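You operate a simulated robot arm through the tools that you are given. There is no shell and no other tool. Be economical: measure what you need, move in short steps, check, and stop when the job is done.

You run a simulated two-armed robot. Do the job below in one go: nothing can be reset, and whatever is moved stays where it is left.

JOB
Put the one-dot spring on the top of the long rack away on the top of the teal bench. Fetch the box marked "400 g" from the top of the long rack and set it in the brown box. Fetch the blue paint jar and set it on the shelf in the brown crate. Take the tape roll and leave it on the outline on the clip shelf. Put the box marked "850 g" from the top of the long rack on the blue panel and the box that says "1000 g" on the load bench top. Do these in any order. Set down upright: box, blue paint jar.

Only the result counts: the job must be done as asked and must still hold three seconds after the hand-in. Knocking over, shifting, dropping, spilling or breaking anything else fails it.

ROBOT AND FRAMES
Two 7-joint arms with fingered hands on one trunk, on a base that drives. Base frame: it is fixed to the floor where the robot stands at the start and does not move with it; the origin is under the middle of the robot, x ahead of it, y to its left, z up; the surface under the hand at the start is at about z = 0.95. Lengths are in m, angles in rad, forces in N, time in s.
The left shoulder is at the start at [0.07, 0.169, 1.243], the right one opposite. With the tool pointing down near the work surface each hand reaches from about 0.28 to 0.68 m from the robot's upright axis, wherever it stands, measured 20 degrees to its own side. Places, roughly: blue paint jar [1, -1.25, 1]; blue panel [0.5, 1.5, 1]; brown box (24x16x9 cm) [0.7, -1.3, 1]; charger box, controller box, converter box, relay  [0.75, 1, 1]; fuse box, horn box, junction box [0.75, -0.75, 1]; load bench top [2.4, -2, 0.9]; one-dot spring (5x5x12 cm) [0.5, 0, 1]; outline on the clip shelf (24x12 cm) [2.44, 2.02, 0.42]; shelf in the brown crate [1.3, -0.7, 0.3]; tape roll (7x7x4 cm) [1.4, -0.8, 0.7]; top of the teal bench [14.9, 2.2, 0.9]. Payload 3.4 kg a hand.
The tool frame of a hand sits at the grasp point between the pads (the TCP): z along the fingers, y along the line on which they close. The tips reach 0.023 m beyond it. Largest opening 0.116 m; the body of the gripper starts 0.065 m behind the TCP. The gripper is a hand of 4 fingers: y runs from the thumb to the fingers, the wrist lies at [0, 0, -0.211] in the tool frame, and closing takes about 1.5 s.
Orientation is that of the tool frame in the base frame, as [roll, pitch, yaw] about the fixed x, y, z axes, in that order (R = Rz(yaw) Ry(pitch) Rx(roll)). With the fingers straight down and closing along the base's y, the tool's x points along the base's -x, its y along +y and its z along -z.

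CONTROLS
- The arms move only by the tool move_arm. It takes "left_increments", "right_increments" or both (then of equal length, played together; a hand with none holds still); each is text: rows parted by semicolons, each of 6 numbers parted by spaces: the shift along the tool's x, y, z in units of 300 mm (1.0 is 300 mm), then the turn, a rotation vector about the tool's x, y, z in units of 60 degrees (1.0 is 60 degrees). In form: dx dy dz ax ay az; .... A call has 1 to 8 rows; each row is the pose to reach, as a shift and turn from the pose commanded when the call began, along the tool's axes at that moment. "left_grip" and "right_grip" are, for a hand that has rows, the gripper command, from -1 (shut) to 1 (fully open), values between in proportion, set as the call begins (left out, the last holds). A call with a number of a shift or a turn outside -1 to 1 is refused whole. A row lasts 0.2 s, in which the tool goes at most 0.05 m and 0.15 rad; a call with a longer step from one row to the next is refused whole, and so is a gripper value outside its range. Where a pose cannot be reached the arm comes as near as it can. A force on the tool above 40 N (or 10 N above the force at the start of the call, whichever is more), or a blocked arm, ends the call early, and 0.2 s more pass. Each finger travels about 0.153 m/s and halts on what it meets, pressing with about 28 N; the grip force reading is that of the motor and also rises with nothing between the fingers. The clock runs only during rows and for 0.2 s after the last one: add rows that repeat a pose to give the fingers time. It gives the time, the measured TCP pose, the force on the tool (base axes), the opening and the grip force at its end, in the units of the frame above (readings bear some noise), with the torque about the TCP (base axes, N m) and any sound that the robot's microphone picked up.
- Cameras (640 x 400 px; columns grow to the right, rows downward): "scene" is now at [0.1288, -0.0422, 1.4708]; the picture's right is [-0.47, -0.88, 0.00], its down [-0.52, 0.27, -0.81] and it looks along [0.72, -0.38, -0.59] (base axes); focal length 248 px, centre (320, 200). "left" rides on the left gripper at [-0.069, 0.001, -0.09] in its tool frame; the picture's right is [-0.01, -1.00, 0.00], its down [0.79, -0.01, -0.61] and it looks along [0.61, -0.01, 0.79] (tool axes); focal length 251 px, centre (320, 200). "right" rides on the right gripper at [0.068, 0.001, -0.09] in its tool frame; the picture's right is [-0.01, 1.00, 0.00], its down [-0.79, -0.01, -0.61] and it looks along [-0.61, -0.01, 0.80] (tool axes); focal length 251 px, centre (320, 200). There is no depth. A picture from a camera that has moved, and an enlarged one, comes with that camera's place and axes in the base frame and with its lens.
- grab_frame(camera): a new picture of that camera. No time passes.
- lift_body(by): slides the trunk up (or, below 0, down) by that many m; the arms and the scene camera ride with it, the base frame stays. It gives what a move gives, with no picture.
- steer(legs): drives the robot by 1 to 6 legs, each [ahead, left, turn to the left] in m, m and rad, along the robot's own axes; the way and the turn of a leg run together, so that a leg with both is an arc; at most 1.5 m and 3.142 rad a leg. The arms and the cameras ride along, it lands a little off, and it stops where it bumps. It gives what a move gives.
- set_grasp(shape, hand): the hand has 4 fingers and takes this shape, open, in about a second: jaw (thumb against the fingers, like two jaws); tri (thumb and two fingers); tip (a fingertip pinch); poke (one finger out to press); point (the index stretched); flat (the hand flat); cup (the hand cupped); fist (a fist). The gripper value then closes the fingers along that shape, each until it touches; the sizes above hold for jaw. It gives what a move gives, with no picture.
- pan_tilt(pan, tilt): turns the head with the scene camera to pan (to the left, within 1.501 rad either way) and tilt (down, from -0.506 to 1.204), counted from straight ahead of the robot. It gives what a move gives.
- close_up(camera, box): a new picture of the part [left, top, right, bottom] of that camera's present view, enlarged. No time passes.
- hand_in(): hands the job in; it is judged then, once.

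Go step by step. Nothing tells you exact positions but the pictures and the camera data: compare them with the known pose of the tool, close in by small moves and look again before you grip or let go. The budget is 186 turns and 166 pictures, counting those below and the enlarged ones. Unless the task says otherwise, let go and move clear before handing in, and close with one line.

The tools are called after ">>>" as a command line: name --argument value ..., lists and objects as JSON in quotes. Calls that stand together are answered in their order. move_arm: Moves the arms, as the interface text tells. Its arguments: {"type":"object","properties":{"left_increments":{"type":"string"},"left_grip":{"type":"number"},"right_increments":{"type":"string"},"right_grip":{"type":"number"}},"required":[]} The other tools are called the same way: lift_body (by) slides the trunk up or down; set_grasp (shape, hand) gives the hand a shape; steer (legs) drives the base; pan_tilt (pan, tilt) turns the head that bears the scene camera; grab_frame (camera) takes a picture; close_up (camera, box) takes an enlarged picture of a part of a camera's view; hand_in () hands the job in.

At the start:

```text
time: 0.0
left_eef_pos: [0.4716, -0.0422, 1.2618]
left_ee_rot: [3.141, 0.0, -3.141]
left_contact_force: [-0.3, 1.1, -0.3]
left_ft_torque: [0.0, 0.0, 0.06]
left_finger_gap: 0.116
left_grasp_force: 0.0
left_shape: jaw
right_eef_pos: [0.3711, -0.4324, 1.2642]
right_ee_rot: [3.141, -0.001, -3.14]
right_contact_force: [0.7, 0.3, -0.3]
right_ft_torque: [-0.04, -0.05, -0.03]
right_finger_gap: 0.116
right_grasp_force: 0.0
right_shape: jaw
trunk travel left (down, up): [-0.75, 0.19]
robot x, y, heading: [-0.0009, -0.0009, 0.001]
head pan, tilt: [-0.485, 0.628]
```

scene: 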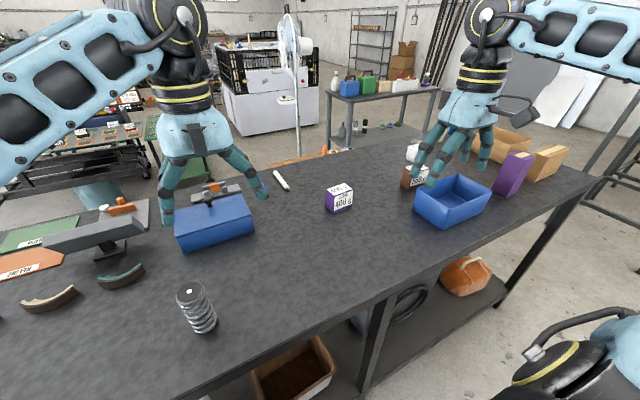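
right: 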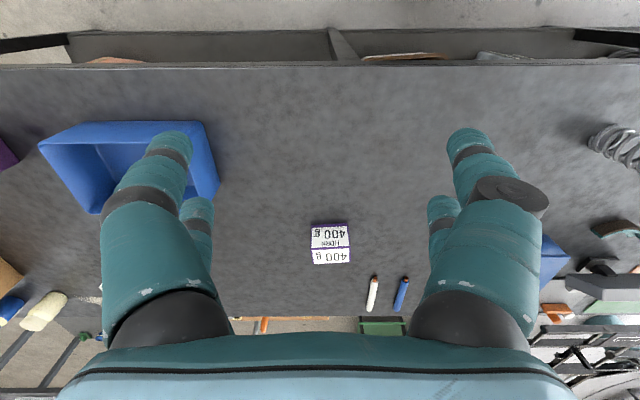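
left: 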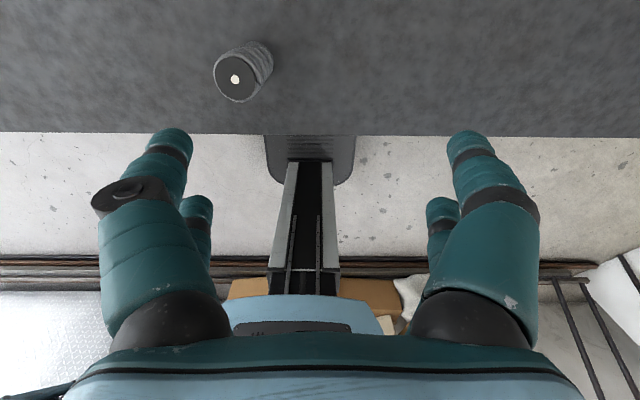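

The long rack is in front of me, with the spring at the near left and the 400 g box mid-table. I'll look around first to find everything else.

>>> pan_tilt --pan 0.9 --tilt 0.55

>>> grab_frame --camera "scene"

>>> pan_tilt --pan -1.1 --tilt 0.45

>>> grab_frame --camera "scene"

>>> pan_tilt --pan 0.1 --tilt 0.3

>>> grab_frame --camera "scene"

```text
time: 1.5
left_eef_pos: [0.4713, -0.0437, 1.2627]
left_ee_rot: [-3.142, 0.0, 3.141]
left_contact_force: [0.6, -0.4, 0.2]
left_ft_torque: [-0.01, -0.01, 0.02]
left_finger_gap: 0.1161
left_grasp_force: 0.2
left_shape: jaw
right_eef_pos: [0.37, -0.4332, 1.2638]
right_ee_rot: [-3.141, 0.002, -3.141]
right_contact_force: [-0.2, 0.0, 0.4]
right_ft_torque: [0.0, 0.01, 0.03]
right_finger_gap: 0.1157
right_grasp_force: 0.0
right_shape: jaw
trunk travel left (down, up): [-0.75, 0.19]
robot x, y, heading: [-0.0006, 0.0036, 0.001]
head pan, tilt: [0.901, 0.55]
```

```text
162 pictures are left
camera scene: at [0.1073, 0.0689, 1.4778], right [0.78, -0.62, 0.0], down [-0.33, -0.41, -0.85], along [0.53, 0.67, -0.52], focal length 248 px, centre (320, 200)
```

scene: 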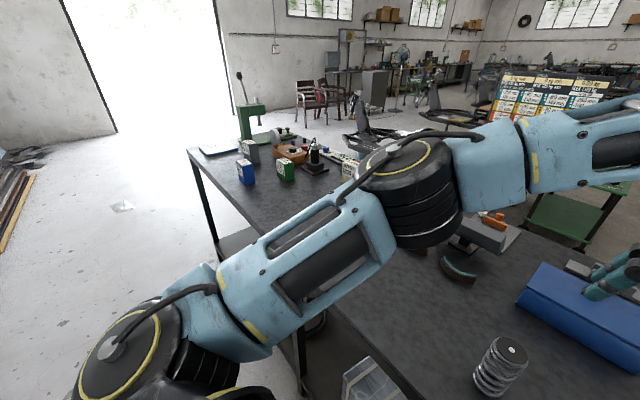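

```text
time: 3.5
left_eef_pos: [0.472, -0.0424, 1.263]
left_ee_rot: [-3.141, 0.0, -3.141]
left_contact_force: [1.3, -0.2, -0.2]
left_ft_torque: [0.02, -0.02, 0.01]
left_finger_gap: 0.1161
left_grasp_force: 0.0
left_shape: jaw
right_eef_pos: [0.3708, -0.433, 1.263]
right_ee_rot: [3.14, -0.002, 3.141]
right_contact_force: [0.0, -0.1, -0.1]
right_ft_torque: [0.0, 0.01, -0.02]
right_finger_gap: 0.116
right_grasp_force: 0.0
right_shape: jaw
trunk travel left (down, up): [-0.75, 0.19]
robot x, y, heading: [0.0033, 0.0039, 0.001]
head pan, tilt: [-1.1, 0.45]
```

```text
161 pictures are left
camera scene: at [0.0932, -0.0833, 1.4869], right [-0.89, -0.45, 0.0], down [-0.2, 0.39, -0.9], along [0.41, -0.8, -0.44], focal length 248 px, centre (320, 200)
```

scene: 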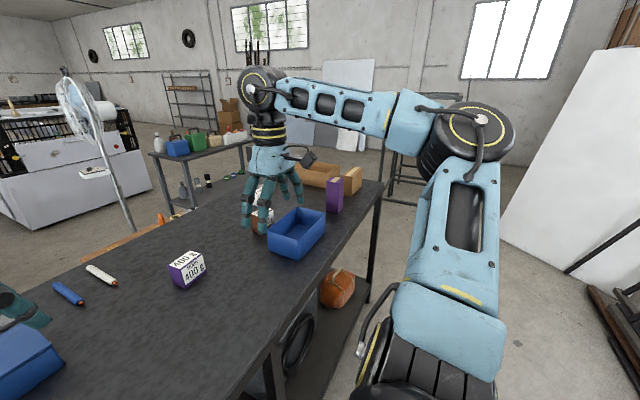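

```text
time: 4.8
left_eef_pos: [0.4718, -0.0432, 1.2614]
left_ee_rot: [3.141, -0.001, 3.141]
left_contact_force: [-0.8, 0.2, 0.0]
left_ft_torque: [0.02, -0.01, -0.02]
left_finger_gap: 0.1161
left_grasp_force: 0.0
left_shape: jaw
right_eef_pos: [0.3707, -0.4334, 1.2631]
right_ee_rot: [3.141, -0.001, -3.141]
right_contact_force: [-0.8, -0.2, -0.3]
right_ft_torque: [-0.02, 0.0, -0.01]
right_finger_gap: 0.1159
right_grasp_force: 0.2
right_shape: jaw
trunk travel left (down, up): [-0.75, 0.19]
robot x, y, heading: [0.0001, 0.0041, -0.0]
head pan, tilt: [0.099, 0.3]
```

```text
160 pictures are left
camera scene: at [0.1443, 0.0077, 1.5008], right [0.1, -1.0, 0.0], down [-0.29, -0.03, -0.96], along [0.95, 0.09, -0.3], focal length 248 px, centre (320, 200)
```

scene: 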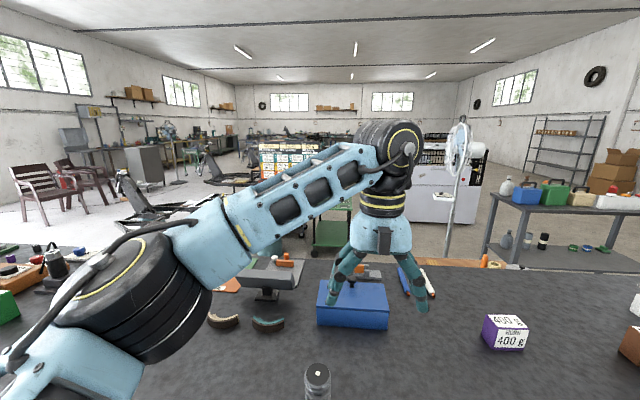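

I'll enlarge the views of both ends of the rack to read the boxes.

>>> pan_tilt --pan -0.9 --tilt 0.35

>>> close_up --camera "scene" --box '[200, 160, 440, 310]'

>>> pan_tilt --pan 0.95 --tilt 0.4

>>> close_up --camera "scene" --box '[160, 120, 400, 270]'

```text
time: 6.1
left_eef_pos: [0.4708, -0.0434, 1.2625]
left_ee_rot: [3.141, 0.0, -3.141]
left_contact_force: [-0.1, -0.6, 0.3]
left_ft_torque: [0.02, 0.01, 0.03]
left_finger_gap: 0.1161
left_grasp_force: 0.1
left_shape: jaw
right_eef_pos: [0.3692, -0.4331, 1.2634]
right_ee_rot: [-3.14, 0.0, -3.141]
right_contact_force: [0.1, -0.1, 0.1]
right_ft_torque: [-0.03, 0.02, -0.01]
right_finger_gap: 0.1158
right_grasp_force: 0.2
right_shape: jaw
trunk travel left (down, up): [-0.75, 0.19]
robot x, y, heading: [0.0013, 0.0008, 0.0]
head pan, tilt: [-0.901, 0.351]
```

```text
2.67 times, centred on (320, 235) of scene
camera zoom: at [0.1093, -0.0744, 1.4961], right [-0.78, -0.62, 0.0], down [-0.21, 0.27, -0.94], along [0.58, -0.74, -0.34], focal length 662 px, centre (320, 107)
```

zoom: 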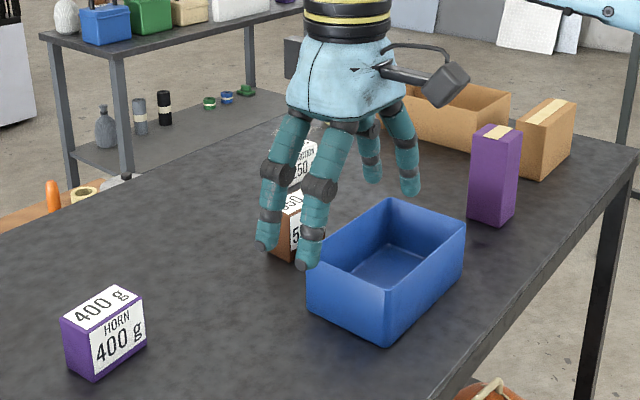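

```text
time: 8.0
left_eef_pos: [0.4723, -0.0426, 1.2621]
left_ee_rot: [3.141, 0.002, -3.141]
left_contact_force: [-1.1, -0.3, -0.9]
left_ft_torque: [0.05, 0.0, 0.01]
left_finger_gap: 0.1157
left_grasp_force: 0.0
left_shape: jaw
right_eef_pos: [0.3702, -0.4333, 1.2648]
right_ee_rot: [3.142, 0.0, 3.14]
right_contact_force: [-0.4, 0.5, 0.5]
right_ft_torque: [0.0, -0.03, 0.02]
right_finger_gap: 0.1159
right_grasp_force: 0.1
right_shape: jaw
trunk travel left (down, up): [-0.75, 0.19]
robot x, y, heading: [-0.0032, -0.0019, -0.002]
head pan, tilt: [0.949, 0.4]
```

```text
2.67 times, centred on (280, 195) of scene
camera zoom: at [0.1054, 0.0738, 1.4916], right [0.81, -0.58, 0.0], down [-0.23, -0.32, -0.92], along [0.54, 0.75, -0.39], focal length 662 px, centre (427, 213)
```

zoom: 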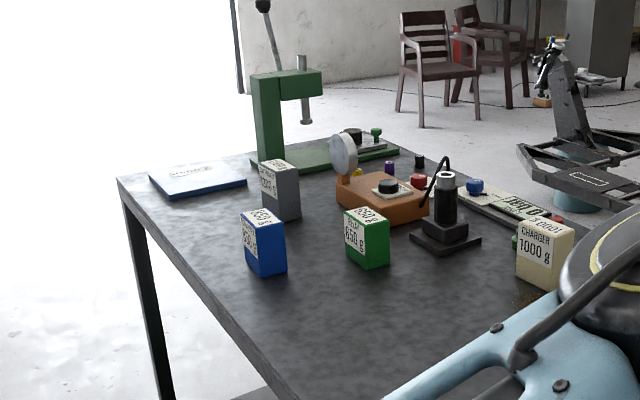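

The rack's left end has the 1000 g charger box, other boxes and the blue panel. I'll raise the trunk a bit and drive left to read the labels closely.

>>> lift_body --by 0.1

>>> steer --legs '[[0, 0.7, 0]]'

>>> pan_tilt --pan 0.6 --tilt 0.6

>>> grab_frame --camera "scene"

>>> grab_frame --camera "left"

```text
time: 9.3
left_eef_pos: [0.4717, -0.0438, 1.3621]
left_ee_rot: [-3.142, 0.001, -3.14]
left_contact_force: [-1.0, 0.9, 1.0]
left_ft_torque: [0.02, 0.02, -0.03]
left_finger_gap: 0.1162
left_grasp_force: 0.0
left_shape: jaw
right_eef_pos: [0.37, -0.4343, 1.3635]
right_ee_rot: [-3.14, 0.0, 3.141]
right_contact_force: [0.2, 0.4, -0.5]
right_ft_torque: [-0.03, -0.02, 0.0]
right_finger_gap: 0.1158
right_grasp_force: 0.1
right_shape: jaw
trunk travel left (down, up): [-0.85, 0.09]
robot x, y, heading: [-0.0018, 0.0017, -0.0]
head pan, tilt: [0.949, 0.4]
```

```text
time: 13.1
left_eef_pos: [0.4764, 0.645, 1.3613]
left_ee_rot: [3.14, 0.0, 3.13]
left_contact_force: [-0.1, 0.1, 0.5]
left_ft_torque: [0.01, -0.01, 0.05]
left_finger_gap: 0.1159
left_grasp_force: 0.1
left_shape: jaw
right_eef_pos: [0.3686, 0.2552, 1.3622]
right_ee_rot: [3.139, 0.0, 3.13]
right_contact_force: [-0.6, -0.5, 0.3]
right_ft_torque: [0.01, -0.01, 0.01]
right_finger_gap: 0.1156
right_grasp_force: 0.0
right_shape: jaw
trunk travel left (down, up): [-0.85, 0.09]
robot x, y, heading: [0.0052, 0.6945, -0.01]
head pan, tilt: [0.949, 0.4]
```

```text
time: 13.9
left_eef_pos: [0.4743, 0.6458, 1.3615]
left_ee_rot: [3.141, 0.0, 3.131]
left_contact_force: [0.3, 0.0, -0.8]
left_ft_torque: [0.01, 0.02, 0.03]
left_finger_gap: 0.1159
left_grasp_force: 0.0
left_shape: jaw
right_eef_pos: [0.3684, 0.2567, 1.3646]
right_ee_rot: [-3.141, 0.0, 3.131]
right_contact_force: [0.4, -0.9, -0.8]
right_ft_torque: [0.01, 0.05, -0.02]
right_finger_gap: 0.1158
right_grasp_force: 0.0
right_shape: jaw
trunk travel left (down, up): [-0.85, 0.09]
robot x, y, heading: [0.0072, 0.6929, -0.015]
head pan, tilt: [0.6, 0.6]
```

```text
157 pictures are left
camera scene: at [0.129, 0.7412, 1.5734], right [0.56, -0.83, 0.0], down [-0.47, -0.31, -0.83], along [0.69, 0.46, -0.56], focal length 248 px, centre (320, 200)
```

scene: 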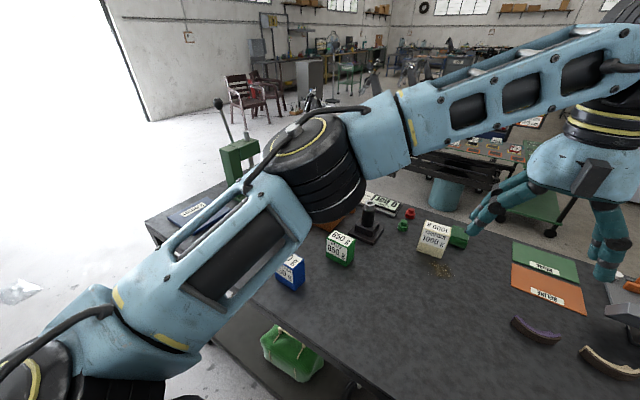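

```text
156 pictures are left
camera left: at [0.5446, 0.6455, 1.4515], right [0.0, -1.0, 0.0], down [-0.79, 0.0, 0.61], along [-0.61, 0.0, -0.79], focal length 251 px, centre (320, 200)
```

left: 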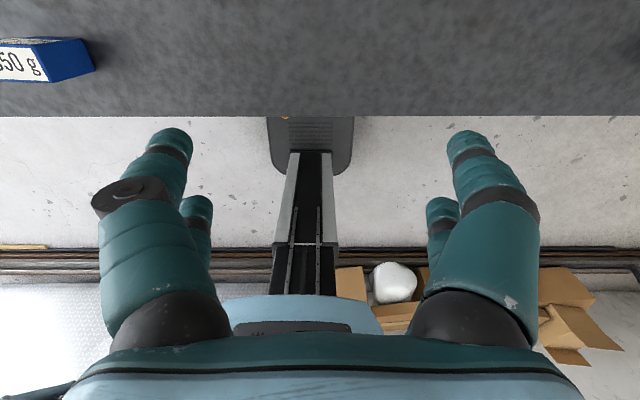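

>>> close_up --camera "scene" --box '[270, 180, 470, 305]'

>>> steer --legs '[[0, 0.35, 0]]'

>>> grab_frame --camera "scene"

```text
3.20 times, centred on (370, 242) of scene
camera zoom: at [0.129, 0.7412, 1.5734], right [0.56, -0.83, 0.0], down [-0.47, -0.31, -0.83], along [0.69, 0.46, -0.56], focal length 794 px, centre (160, 64)
```

zoom: 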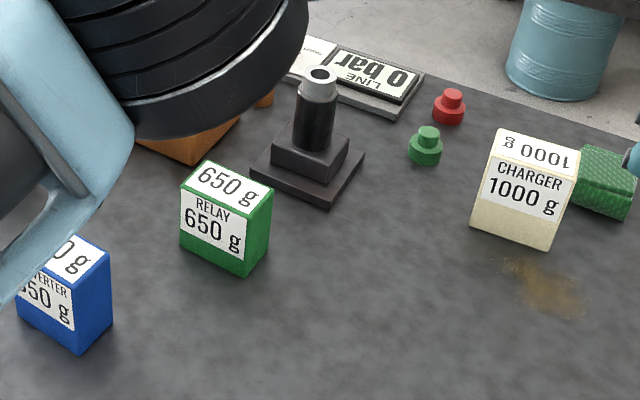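

```text
time: 16.2
left_eef_pos: [0.4783, 0.9978, 1.3611]
left_ee_rot: [3.139, 0.0, 3.132]
left_contact_force: [0.2, -0.7, -0.7]
left_ft_torque: [0.01, 0.01, 0.0]
left_finger_gap: 0.1159
left_grasp_force: 0.1
left_shape: jaw
right_eef_pos: [0.3744, 0.6089, 1.3625]
right_ee_rot: [3.139, -0.002, 3.131]
right_contact_force: [-0.1, 0.0, 0.5]
right_ft_torque: [0.0, -0.02, 0.04]
right_finger_gap: 0.1159
right_grasp_force: 0.0
right_shape: jaw
trunk travel left (down, up): [-0.85, 0.09]
robot x, y, heading: [0.0077, 1.0516, -0.01]
head pan, tilt: [0.6, 0.6]
```

```text
154 pictures are left
camera scene: at [0.1328, 1.0927, 1.5734], right [0.56, -0.83, 0.0], down [-0.47, -0.31, -0.83], along [0.69, 0.46, -0.56], focal length 248 px, centre (320, 200)
```

scene: 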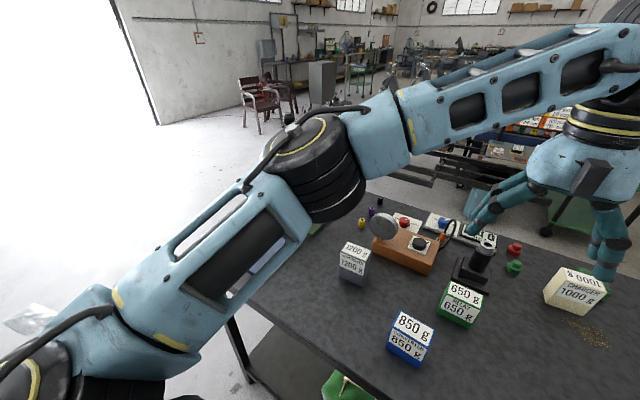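

The blue converter box is the 850 g one, at about (0.49, 1.09). I'll check it with the left hand's camera.

>>> grab_frame --camera "left"

>>> close_up --camera "scene" --box '[320, 220, 520, 380]'

>>> pan_tilt --pan 1.1 --tilt 0.9

>>> grab_frame --camera "scene"

```text
153 pictures are left
camera left: at [0.5485, 0.9981, 1.4514], right [0.0, -1.0, 0.0], down [-0.79, 0.0, 0.61], along [-0.61, 0.0, -0.79], focal length 251 px, centre (320, 200)
```

left: 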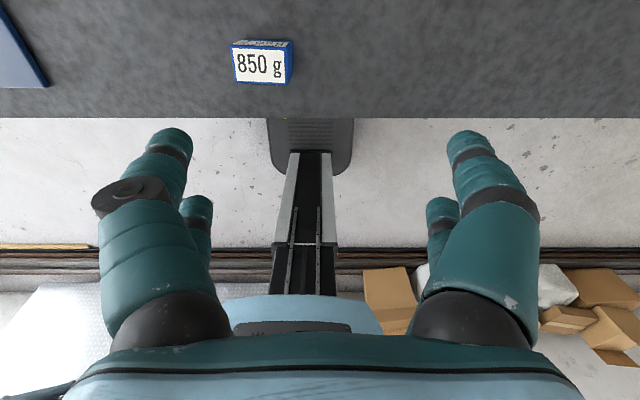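

```text
2.50 times, centred on (420, 300) of scene
camera zoom: at [0.1328, 1.0927, 1.5734], right [0.56, -0.83, 0.0], down [-0.47, -0.31, -0.83], along [0.69, 0.46, -0.56], focal length 620 px, centre (70, -50)
```

zoom: 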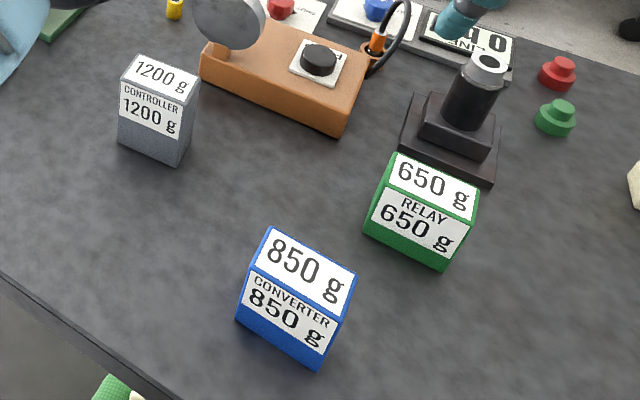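

```text
time: 17.1
left_eef_pos: [0.4789, 1.0011, 1.3631]
left_ee_rot: [-3.141, 0.0, 3.13]
left_contact_force: [-0.7, 0.1, -1.1]
left_ft_torque: [-0.02, -0.03, -0.03]
left_finger_gap: 0.1161
left_grasp_force: 0.1
left_shape: jaw
right_eef_pos: [0.3734, 0.612, 1.3645]
right_ee_rot: [-3.141, 0.0, 3.131]
right_contact_force: [-0.4, -0.5, -1.1]
right_ft_torque: [0.0, 0.02, -0.04]
right_finger_gap: 0.1158
right_grasp_force: 0.2
right_shape: jaw
trunk travel left (down, up): [-0.85, 0.09]
robot x, y, heading: [0.0107, 1.0461, -0.011]
head pan, tilt: [1.1, 0.901]
```

```text
151 pictures are left
camera scene: at [0.0944, 1.1146, 1.5486], right [0.89, -0.46, 0.0], down [-0.36, -0.69, -0.62], along [0.29, 0.55, -0.78], focal length 248 px, centre (320, 200)
```

scene: 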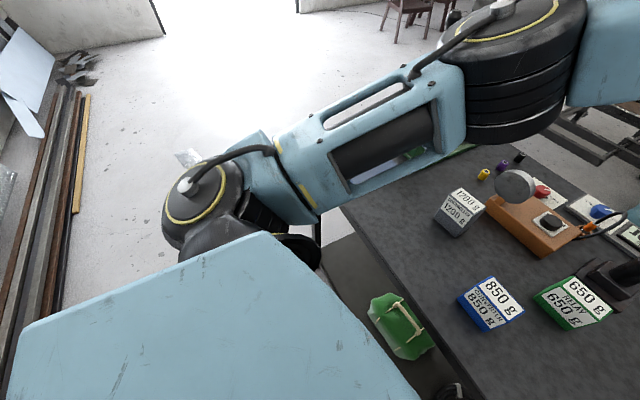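

The 850 g box top is centred near (0.476, 1.086), about 1.055 high. I'll bring the left hand over it and stop above.

>>> move_arm --left_increments "0 0.048 0.135 0 0 0; 0 0.096 0.27 0 0 0; 0 0.144 0.405 0 0 0; 0 0.192 0.54 0 0 0; 0 0.24 0.675 0 0 0; 0.01 0.285 0.8 0 0 0" --left_grip 1

>>> pan_tilt --pan 0.3 --tilt 0.8

>>> grab_frame --camera "scene"

>>> grab_frame --camera "left"

```text
time: 18.5
left_eef_pos: [0.474, 1.0867, 1.1221]
left_ee_rot: [-3.14, 0.0, 3.131]
left_contact_force: [-0.1, 0.6, 0.7]
left_ft_torque: [0.04, 0.0, 0.02]
left_finger_gap: 0.1158
left_grasp_force: 0.2
left_shape: jaw
right_eef_pos: [0.3743, 0.6125, 1.3632]
right_ee_rot: [3.141, 0.001, 3.131]
right_contact_force: [0.1, -0.2, 0.6]
right_ft_torque: [0.0, 0.02, -0.03]
right_finger_gap: 0.1158
right_grasp_force: 0.0
right_shape: jaw
trunk travel left (down, up): [-0.85, 0.09]
robot x, y, heading: [0.0093, 1.0463, -0.014]
head pan, tilt: [1.1, 0.901]
```

```text
time: 19.7
left_eef_pos: [0.4762, 1.0859, 1.1249]
left_ee_rot: [-3.14, -0.001, 3.131]
left_contact_force: [-0.6, 0.0, -0.6]
left_ft_torque: [0.02, -0.03, -0.04]
left_finger_gap: 0.116
left_grasp_force: 0.1
left_shape: jaw
right_eef_pos: [0.3725, 0.6108, 1.3644]
right_ee_rot: [-3.141, -0.001, 3.13]
right_contact_force: [-1.5, 0.4, 0.5]
right_ft_torque: [0.0, -0.01, 0.03]
right_finger_gap: 0.116
right_grasp_force: 0.0
right_shape: jaw
trunk travel left (down, up): [-0.85, 0.09]
robot x, y, heading: [0.0079, 1.0456, -0.012]
head pan, tilt: [0.3, 0.799]
```

```text
150 pictures are left
camera scene: at [0.1367, 1.0701, 1.5564], right [0.29, -0.96, 0.0], down [-0.69, -0.21, -0.7], along [0.67, 0.2, -0.72], focal length 248 px, centre (320, 200)
```

scene: 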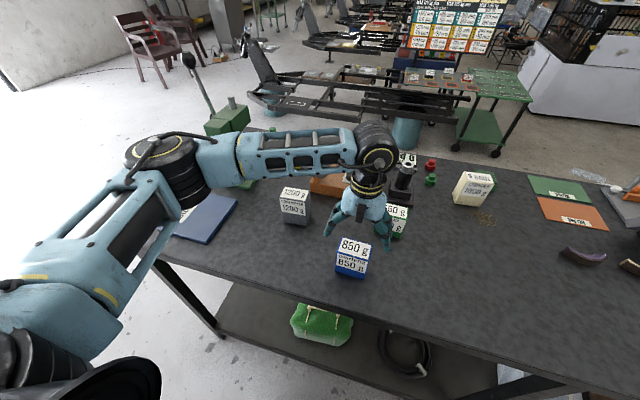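

```text
149 pictures are left
camera left: at [0.5451, 1.0856, 1.2129], right [0.0, -1.0, 0.0], down [-0.79, 0.0, 0.61], along [-0.61, 0.0, -0.79], focal length 251 px, centre (320, 200)
```

left: 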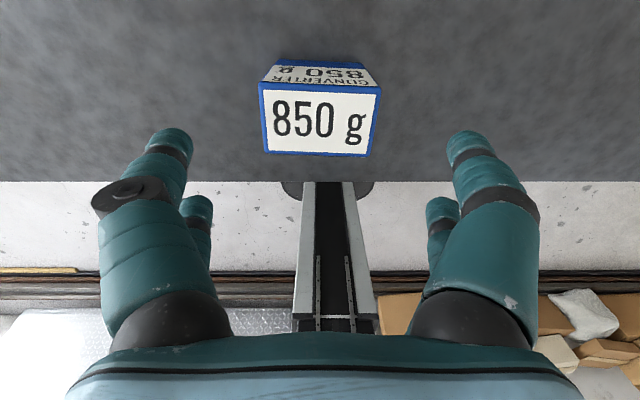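

The hand is centred over the box in y; I'll shift 6 mm forward, lower to grasp height and close.

>>> move_arm --left_increments "-0.02 0 0.11 0 0 0; -0.02 0 0.22 0 0 0; -0.02 0 0.33 0 0 0; -0.02 0 0.34 0 0 0" --left_grip 1

>>> move_arm --left_increments "0 0 0 0 0 0; 0 0 0 0 0 0; 0 0 0 0 0 0; 0 0 0 0 0 0; 0 0 0 0 0 0; 0 0 0 0 0 0; 0 0 0 0 0 0" --left_grip -1

>>> grab_frame --camera "left"

```text
time: 20.7
left_eef_pos: [0.4825, 1.0854, 1.0211]
left_ee_rot: [3.141, -0.002, 3.132]
left_contact_force: [0.0, -1.0, 0.8]
left_ft_torque: [0.02, 0.0, -0.05]
left_finger_gap: 0.1158
left_grasp_force: 0.1
left_shape: jaw
right_eef_pos: [0.3739, 0.6118, 1.3634]
right_ee_rot: [3.141, 0.001, 3.133]
right_contact_force: [-0.5, -0.5, -0.2]
right_ft_torque: [-0.04, -0.02, -0.02]
right_finger_gap: 0.1156
right_grasp_force: 0.1
right_shape: jaw
trunk travel left (down, up): [-0.85, 0.09]
robot x, y, heading: [0.007, 1.0464, -0.01]
head pan, tilt: [0.3, 0.799]
```

```text
time: 22.3
left_eef_pos: [0.4844, 1.0865, 1.0205]
left_ee_rot: [3.14, -0.001, 3.131]
left_contact_force: [-1.2, -0.4, 0.0]
left_ft_torque: [-0.02, 0.0, -0.03]
left_finger_gap: 0.0741
left_grasp_force: 27.8
left_shape: jaw
right_eef_pos: [0.3744, 0.612, 1.3643]
right_ee_rot: [-3.141, 0.0, 3.132]
right_contact_force: [-0.4, 0.2, 0.6]
right_ft_torque: [-0.01, 0.0, 0.01]
right_finger_gap: 0.1161
right_grasp_force: 0.0
right_shape: jaw
trunk travel left (down, up): [-0.85, 0.09]
robot x, y, heading: [0.0133, 1.0478, -0.011]
head pan, tilt: [0.3, 0.799]
```

```text
148 pictures are left
camera left: at [0.5528, 1.0867, 1.1096], right [0.0, -1.0, 0.0], down [-0.79, 0.0, 0.61], along [-0.61, 0.0, -0.79], focal length 251 px, centre (320, 200)
```

left: 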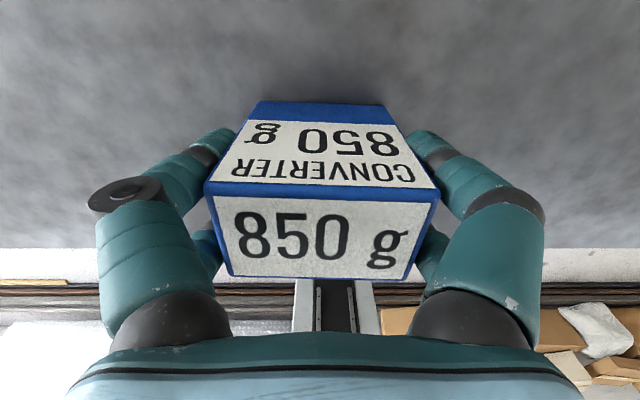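

The box is held (gap 74 mm). I'll lift it straight up and look for the panel.

>>> move_arm --left_increments "0 0 -0.15 0 0 0; 0 0 -0.3 0 0 0; 0 0 -0.45 0 0 0; 0 0 -0.6 0 0 0"

>>> pan_tilt --pan 0.8 --tilt 0.6

>>> grab_frame --camera "scene"

>>> grab_frame --camera "left"

```text
time: 23.3
left_eef_pos: [0.4825, 1.0854, 1.2003]
left_ee_rot: [3.14, 0.0, 3.132]
left_contact_force: [0.3, -1.0, -8.5]
left_ft_torque: [0.01, -0.02, 0.01]
left_finger_gap: 0.0741
left_grasp_force: 27.7
left_shape: jaw
right_eef_pos: [0.375, 0.6111, 1.3624]
right_ee_rot: [3.141, 0.001, 3.131]
right_contact_force: [0.3, 0.1, 0.0]
right_ft_torque: [0.01, 0.0, -0.04]
right_finger_gap: 0.1156
right_grasp_force: 0.2
right_shape: jaw
trunk travel left (down, up): [-0.85, 0.09]
robot x, y, heading: [0.01, 1.0492, -0.013]
head pan, tilt: [0.3, 0.799]
```

```text
time: 24.2
left_eef_pos: [0.4846, 1.0855, 1.1993]
left_ee_rot: [-3.142, -0.001, 3.13]
left_contact_force: [0.4, 0.4, -9.0]
left_ft_torque: [0.01, -0.02, 0.03]
left_finger_gap: 0.0739
left_grasp_force: 28.3
left_shape: jaw
right_eef_pos: [0.3751, 0.6123, 1.3637]
right_ee_rot: [3.141, -0.002, 3.131]
right_contact_force: [0.0, 0.8, 1.2]
right_ft_torque: [0.0, 0.0, -0.02]
right_finger_gap: 0.1158
right_grasp_force: 0.1
right_shape: jaw
trunk travel left (down, up): [-0.85, 0.09]
robot x, y, heading: [0.0086, 1.0469, -0.011]
head pan, tilt: [0.799, 0.6]
```

```text
147 pictures are left
camera scene: at [0.1233, 1.1097, 1.5732], right [0.71, -0.71, 0.0], down [-0.4, -0.4, -0.82], along [0.58, 0.58, -0.57], focal length 248 px, centre (320, 200)
```

scene: 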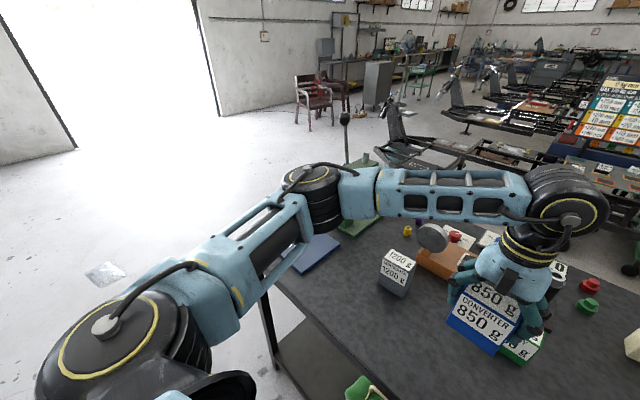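

```text
146 pictures are left
camera left: at [0.5538, 1.0856, 1.2888], right [0.0, -1.0, 0.0], down [-0.79, 0.0, 0.61], along [-0.61, 0.0, -0.79], focal length 251 px, centre (320, 200)
```

left: 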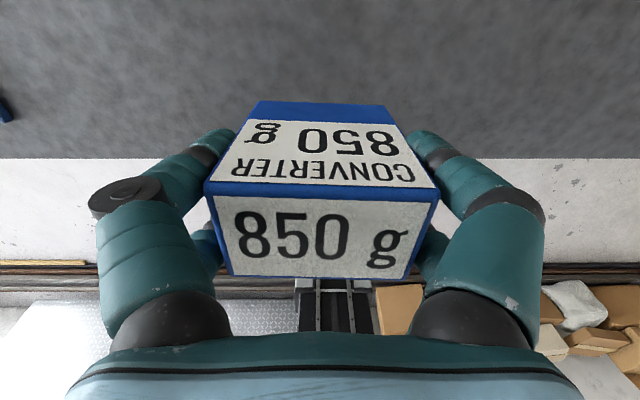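

The panel lies around x 0.43–0.62, y 1.50–1.7. I'll drive left with the box held high and look again.

>>> steer --legs '[[0, 0.42, 0.01]]'

>>> grab_frame --camera "left"

>>> pan_tilt --pan 0.3 --tilt 0.8

>>> grab_frame --camera "scene"

```text
time: 26.8
left_eef_pos: [0.4838, 1.5079, 1.1999]
left_ee_rot: [3.14, -0.001, -3.134]
left_contact_force: [0.4, -0.2, -8.2]
left_ft_torque: [0.04, -0.02, 0.0]
left_finger_gap: 0.074
left_grasp_force: 27.7
left_shape: jaw
right_eef_pos: [0.3842, 1.0334, 1.3633]
right_ee_rot: [3.14, -0.003, -3.132]
right_contact_force: [0.3, -0.6, -0.3]
right_ft_torque: [-0.06, 0.01, 0.0]
right_finger_gap: 0.116
right_grasp_force: 0.1
right_shape: jaw
trunk travel left (down, up): [-0.85, 0.09]
robot x, y, heading: [0.0077, 1.4653, 0.007]
head pan, tilt: [0.799, 0.6]
```

```text
145 pictures are left
camera left: at [0.5533, 1.51, 1.2892], right [0.02, -1.0, 0.0], down [-0.79, -0.01, 0.61], along [-0.61, -0.01, -0.79], focal length 251 px, centre (320, 200)
```

left: 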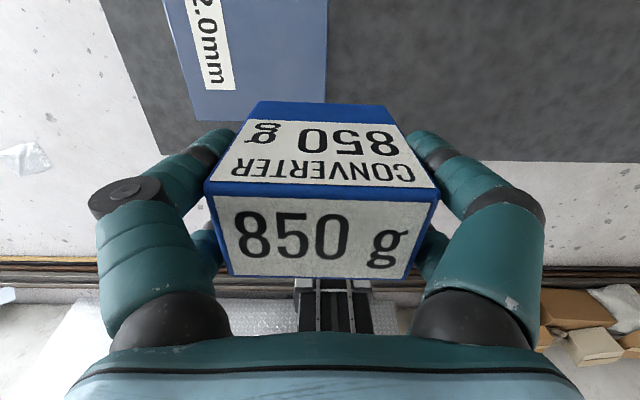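

```text
time: 27.7
left_eef_pos: [0.483, 1.51, 1.1995]
left_ee_rot: [-3.141, -0.002, -3.136]
left_contact_force: [0.2, 0.0, -8.5]
left_ft_torque: [-0.01, 0.01, -0.01]
left_finger_gap: 0.074
left_grasp_force: 28.3
left_shape: jaw
right_eef_pos: [0.3835, 1.0367, 1.3638]
right_ee_rot: [3.141, -0.002, -3.132]
right_contact_force: [-0.6, -0.9, -0.3]
right_ft_torque: [-0.01, 0.0, -0.02]
right_finger_gap: 0.1158
right_grasp_force: 0.0
right_shape: jaw
trunk travel left (down, up): [-0.85, 0.09]
robot x, y, heading: [0.0072, 1.4651, 0.009]
head pan, tilt: [0.3, 0.799]
```

```text
144 pictures are left
camera scene: at [0.138, 1.4898, 1.5563], right [0.3, -0.95, 0.0], down [-0.68, -0.22, -0.7], along [0.66, 0.21, -0.72], focal length 248 px, centre (320, 200)
```

scene: 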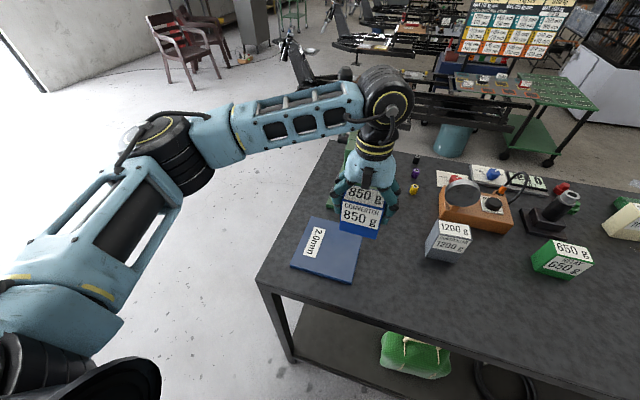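

The panel spans x 0.433–0.60 and y 1.50–1.668. I'll centre the box at (0.515, 1.583) and lower it most of the way.

>>> move_arm --left_increments "-0.055 0.12 0 0 0 0; -0.107 0.243 0 0 0 0; -0.107 0.243 0.15 0 0 0; -0.107 0.243 0.3 0 0 0; -0.107 0.243 0.45 0 0 0; -0.107 0.243 0.47 0 0 0"

>>> grab_frame --camera "left"

>>> close_up --camera "scene" --box '[240, 150, 440, 300]'

```text
time: 29.1
left_eef_pos: [0.513, 1.5848, 1.0574]
left_ee_rot: [3.141, -0.003, -3.133]
left_contact_force: [-0.3, 0.3, -8.3]
left_ft_torque: [0.01, -0.01, -0.01]
left_finger_gap: 0.0739
left_grasp_force: 27.8
left_shape: jaw
right_eef_pos: [0.3833, 1.0355, 1.3631]
right_ee_rot: [-3.141, -0.003, -3.132]
right_contact_force: [-0.1, -1.1, -0.2]
right_ft_torque: [-0.03, 0.04, -0.01]
right_finger_gap: 0.1159
right_grasp_force: 0.1
right_shape: jaw
trunk travel left (down, up): [-0.85, 0.09]
robot x, y, heading: [0.0087, 1.4698, 0.004]
head pan, tilt: [0.3, 0.799]
```

```text
143 pictures are left
camera left: at [0.5836, 1.5857, 1.1475], right [0.02, -1.0, 0.0], down [-0.79, -0.01, 0.61], along [-0.61, -0.01, -0.79], focal length 251 px, centre (320, 200)
```

left: 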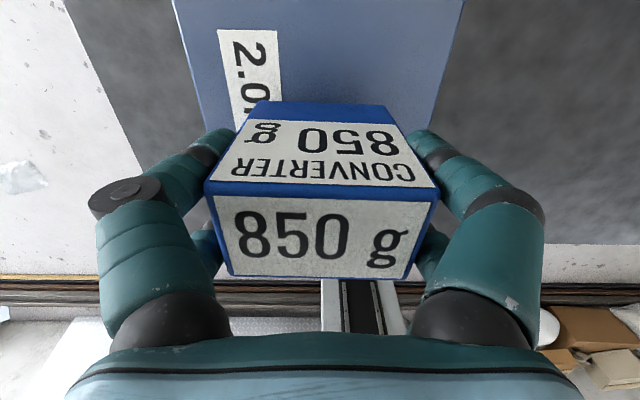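

```text
2.67 times, centred on (340, 225) of scene
camera zoom: at [0.1379, 1.489, 1.5563], right [0.3, -0.95, 0.0], down [-0.68, -0.22, -0.7], along [0.66, 0.21, -0.72], focal length 662 px, centre (267, 133)
```

zoom: 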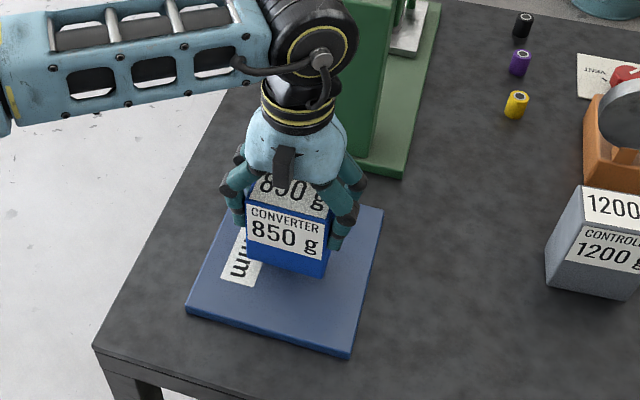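

>>> move_arm --left_increments "0 0 0.03 0 0 0; 0 0 0.06 0 0 0; 0 0 0.08 0 0 0; 0 0 0.08 0 0 0"

>>> close_up --camera "scene" --box '[290, 200, 390, 290]'

```text
time: 30.1
left_eef_pos: [0.5158, 1.5836, 1.0353]
left_ee_rot: [-3.141, 0.001, -3.134]
left_contact_force: [0.9, 1.0, 0.9]
left_ft_torque: [0.1, -0.04, 0.0]
left_finger_gap: 0.0736
left_grasp_force: 27.9
left_shape: jaw
right_eef_pos: [0.3835, 1.0354, 1.3647]
right_ee_rot: [3.141, -0.002, -3.133]
right_contact_force: [0.9, -0.3, 0.0]
right_ft_torque: [-0.02, -0.04, -0.03]
right_finger_gap: 0.116
right_grasp_force: 0.0
right_shape: jaw
trunk travel left (down, up): [-0.85, 0.09]
robot x, y, heading: [0.0079, 1.4636, 0.012]
head pan, tilt: [0.3, 0.799]
```

```text
4.44 times, centred on (340, 245) of scene
camera zoom: at [0.1373, 1.4891, 1.5565], right [0.3, -0.95, 0.0], down [-0.68, -0.22, -0.7], along [0.66, 0.21, -0.72], focal length 1103 px, centre (231, 0)
```

zoom: 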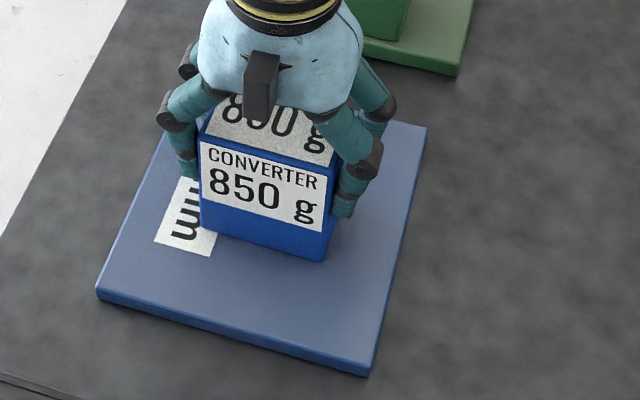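

The force reads zero, so the panel carries the box. I'll release and rise.

>>> move_arm --left_increments "0 0 0 0 0 0; 0 0 0 0 0 0; 0 0 0 0 0 0; 0 0 0 0 0 0; 0 0 0 0 0 0" --left_grip 1

>>> move_arm --left_increments "0 0 -0.15 0 0 0; 0 0 -0.3 0 0 0; 0 0 -0.45 0 0 0; 0 0 -0.6 0 0 0; 0 0 -0.75 0 0 0; 0 0 -0.9 0 0 0"

>>> close_up --camera "scene" --box '[240, 150, 440, 300]'

```text
time: 31.3
left_eef_pos: [0.5131, 1.5838, 1.0346]
left_ee_rot: [-3.141, 0.001, -3.135]
left_contact_force: [1.2, -0.1, 0.5]
left_ft_torque: [-0.01, 0.0, 0.05]
left_finger_gap: 0.116
left_grasp_force: 0.0
left_shape: jaw
right_eef_pos: [0.3826, 1.0351, 1.3644]
right_ee_rot: [-3.14, 0.0, -3.135]
right_contact_force: [-0.4, 0.7, 0.2]
right_ft_torque: [0.0, -0.03, 0.0]
right_finger_gap: 0.1159
right_grasp_force: 0.0
right_shape: jaw
trunk travel left (down, up): [-0.85, 0.09]
robot x, y, heading: [0.0074, 1.4663, 0.009]
head pan, tilt: [0.3, 0.799]
```

```text
time: 32.7
left_eef_pos: [0.5138, 1.5818, 1.3077]
left_ee_rot: [3.141, 0.001, -3.133]
left_contact_force: [-0.3, 0.0, -0.7]
left_ft_torque: [0.02, 0.02, 0.0]
left_finger_gap: 0.116
left_grasp_force: 0.0
left_shape: jaw
right_eef_pos: [0.3813, 1.0353, 1.3635]
right_ee_rot: [3.139, 0.0, -3.132]
right_contact_force: [-0.3, 0.4, 0.4]
right_ft_torque: [0.0, 0.0, -0.02]
right_finger_gap: 0.1158
right_grasp_force: 0.1
right_shape: jaw
trunk travel left (down, up): [-0.85, 0.09]
robot x, y, heading: [0.0107, 1.4692, 0.007]
head pan, tilt: [0.3, 0.799]
```

```text
2.67 times, centred on (340, 225) of scene
camera zoom: at [0.1359, 1.488, 1.5565], right [0.3, -0.95, 0.0], down [-0.68, -0.22, -0.7], along [0.66, 0.21, -0.72], focal length 662 px, centre (267, 133)
```

zoom: 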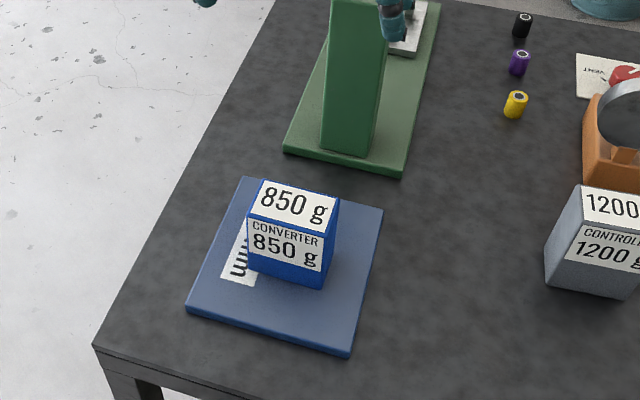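

The 850 g box stands on the panel. Next is the 1000 g charger box; I'll drive right and look at it.

>>> steer --legs '[[0, -0.9, -0.005]]'

>>> pan_tilt --pan 0.1 --tilt 0.8

>>> grab_frame --camera "scene"

>>> grab_frame --camera "left"

```text
time: 37.4
left_eef_pos: [0.5268, 0.6938, 1.3072]
left_ee_rot: [-3.139, 0.0, -3.113]
left_contact_force: [-0.1, -0.3, 0.0]
left_ft_torque: [0.02, 0.0, 0.0]
left_finger_gap: 0.1158
left_grasp_force: 0.0
left_shape: jaw
right_eef_pos: [0.4064, 0.1439, 1.3644]
right_ee_rot: [3.141, -0.001, -3.116]
right_contact_force: [1.0, -0.4, -0.2]
right_ft_torque: [0.02, 0.01, 0.0]
right_finger_gap: 0.1158
right_grasp_force: 0.1
right_shape: jaw
trunk travel left (down, up): [-0.85, 0.09]
robot x, y, heading: [0.0252, 0.5667, 0.03]
head pan, tilt: [0.3, 0.799]
```

```text
time: 38.2
left_eef_pos: [0.5285, 0.6932, 1.3074]
left_ee_rot: [3.141, 0.001, -3.113]
left_contact_force: [-0.8, 0.1, -0.4]
left_ft_torque: [0.01, 0.0, 0.0]
left_finger_gap: 0.1159
left_grasp_force: 0.0
left_shape: jaw
right_eef_pos: [0.4079, 0.1435, 1.3645]
right_ee_rot: [-3.141, 0.0, -3.115]
right_contact_force: [-0.4, 0.5, 0.2]
right_ft_torque: [-0.01, 0.02, -0.02]
right_finger_gap: 0.1159
right_grasp_force: 0.1
right_shape: jaw
trunk travel left (down, up): [-0.85, 0.09]
robot x, y, heading: [0.0258, 0.5654, 0.025]
head pan, tilt: [0.099, 0.799]
```

```text
139 pictures are left
camera scene: at [0.1558, 0.5759, 1.5565], right [0.13, -0.99, 0.0], down [-0.71, -0.09, -0.7], along [0.69, 0.09, -0.72], focal length 248 px, centre (320, 200)
```

scene: 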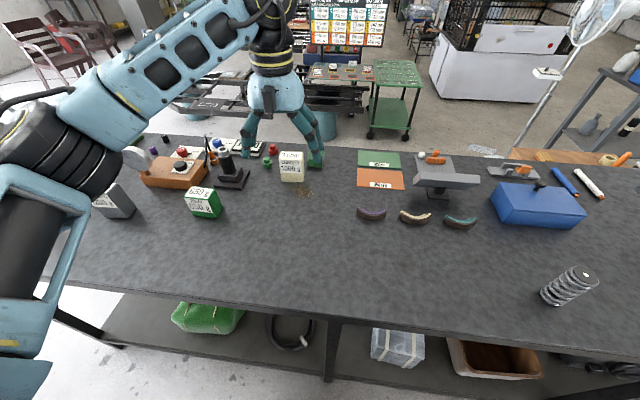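

```text
138 pictures are left
camera left: at [0.5972, 0.6962, 1.3963], right [0.04, -1.0, 0.0], down [-0.79, -0.03, 0.61], along [-0.61, -0.02, -0.79], focal length 251 px, centre (320, 200)
```

left: 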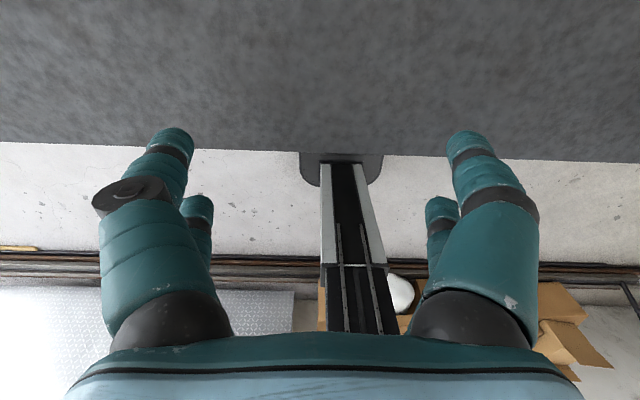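

The charger box sits at about (0.845, 0.76), deep on the table, so I'll need to move up and tilt the hand forward. I'll zoom in for its exact place and neighbours.

>>> close_up --camera "scene" --box '[230, 120, 350, 200]'

>>> steer --legs '[[0.06, 0, -0.025]]'

```text
5.00 times, centred on (290, 160) of scene
camera zoom: at [0.1558, 0.5759, 1.5565], right [0.13, -0.99, 0.0], down [-0.71, -0.09, -0.7], along [0.69, 0.09, -0.72], focal length 1241 px, centre (470, 400)
```

zoom: 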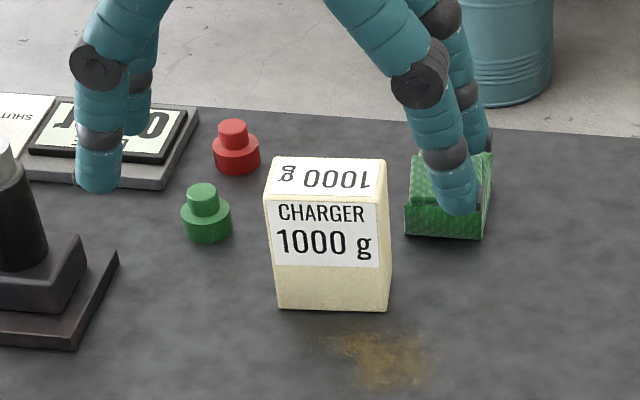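

```text
time: 39.1
left_eef_pos: [0.5795, 0.6829, 1.3105]
left_ee_rot: [-3.141, 0.009, -3.139]
left_contact_force: [0.1, -0.2, -0.9]
left_ft_torque: [0.0, -0.05, 0.03]
left_finger_gap: 0.1159
left_grasp_force: 0.0
left_shape: jaw
right_eef_pos: [0.4459, 0.1361, 1.3678]
right_ee_rot: [-3.14, 0.008, -3.138]
right_contact_force: [0.2, 0.7, -0.2]
right_ft_torque: [0.03, -0.08, 0.02]
right_finger_gap: 0.1158
right_grasp_force: 0.0
right_shape: jaw
trunk travel left (down, up): [-0.85, 0.09]
robot x, y, heading: [0.0823, 0.5663, 0.002]
head pan, tilt: [0.099, 0.799]
```

The charger box centre is about (0.839, 0.763), 78 mm wide and 97 mm tall. I'll bring the left hand in front-above, tilted 0.7 rad forward.

>>> move_arm --left_increments "-0.08 0.038 0.095 0 -0.095 0; -0.16 0.076 0.19 0 -0.19 0; -0.24 0.114 0.285 0 -0.285 0; -0.32 0.152 0.38 0 -0.38 0; -0.4 0.19 0.475 0 -0.475 0; -0.48 0.228 0.57 0 -0.57 0; -0.562 0.267 0.667 0 -0.668 0; -0.562 0.267 0.667 0 -0.668 0" --left_grip 1

>>> grab_frame --camera "left"

>>> grab_frame --camera "scene"

```text
time: 40.9
left_eef_pos: [0.7576, 0.763, 1.1066]
left_ee_rot: [-3.14, 0.7, -3.138]
left_contact_force: [-0.2, 0.2, 0.0]
left_ft_torque: [-0.01, 0.04, 0.02]
left_finger_gap: 0.1157
left_grasp_force: 0.0
left_shape: jaw
right_eef_pos: [0.4543, 0.1341, 1.3644]
right_ee_rot: [-3.14, -0.001, -3.138]
right_contact_force: [0.1, -0.4, 0.1]
right_ft_torque: [0.01, 0.01, 0.03]
right_finger_gap: 0.1159
right_grasp_force: 0.1
right_shape: jaw
trunk travel left (down, up): [-0.85, 0.09]
robot x, y, heading: [0.0811, 0.5691, 0.004]
head pan, tilt: [0.099, 0.799]
```

```text
136 pictures are left
camera left: at [0.7528, 0.7634, 1.2184], right [0.01, -1.0, 0.01], down [-1.0, -0.01, -0.05], along [0.05, -0.01, -1.0], focal length 251 px, centre (320, 200)
```

left: 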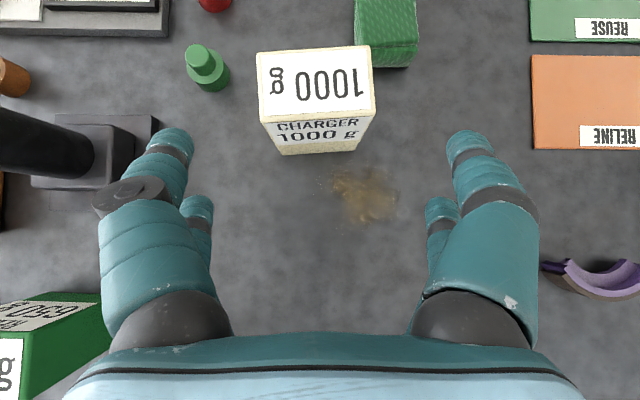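

```text
135 pictures are left
camera scene: at [0.2143, 0.5736, 1.5565], right [0.1, -0.99, 0.0], down [-0.71, -0.07, -0.7], along [0.69, 0.07, -0.72], focal length 248 px, centre (320, 200)
```

scene: 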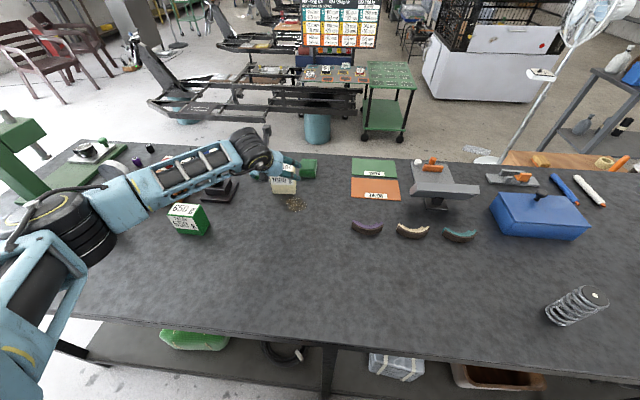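

The hand is lined up. I'll advance 0.118 m along the fingers and close.

>>> move_arm --left_increments "0 0 0.13 0 0 0; 0 0 0.26 0 0 0; 0 0 0.395 0 0 0; 0 0 0.395 0 0 0" --left_grip 1

>>> grab_frame --camera "left"

```text
time: 41.9
left_eef_pos: [0.834, 0.7623, 1.0162]
left_ee_rot: [-3.14, 0.702, -3.137]
left_contact_force: [-0.8, 0.5, -0.5]
left_ft_torque: [-0.01, -0.03, -0.01]
left_finger_gap: 0.1157
left_grasp_force: 0.0
left_shape: jaw
right_eef_pos: [0.4547, 0.1343, 1.364]
right_ee_rot: [-3.141, 0.001, -3.138]
right_contact_force: [-0.6, 0.1, 0.2]
right_ft_torque: [-0.01, -0.02, 0.0]
right_finger_gap: 0.1161
right_grasp_force: 0.0
right_shape: jaw
trunk travel left (down, up): [-0.85, 0.09]
robot x, y, heading: [0.0834, 0.5637, 0.006]
head pan, tilt: [0.099, 0.799]
```

```text
134 pictures are left
camera left: at [0.8297, 0.7641, 1.1289], right [0.01, -1.0, 0.01], down [-1.0, -0.01, -0.05], along [0.05, -0.01, -1.0], focal length 251 px, centre (320, 200)
```

left: 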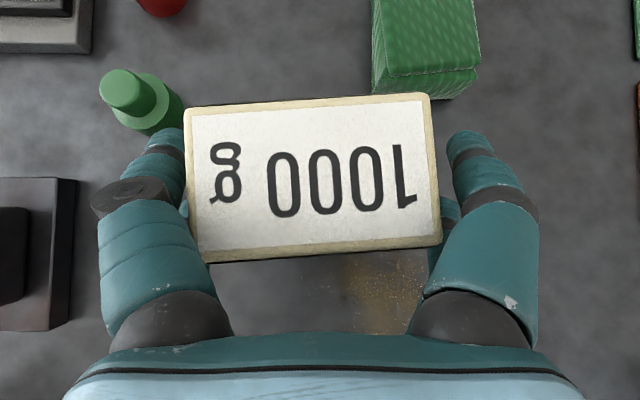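

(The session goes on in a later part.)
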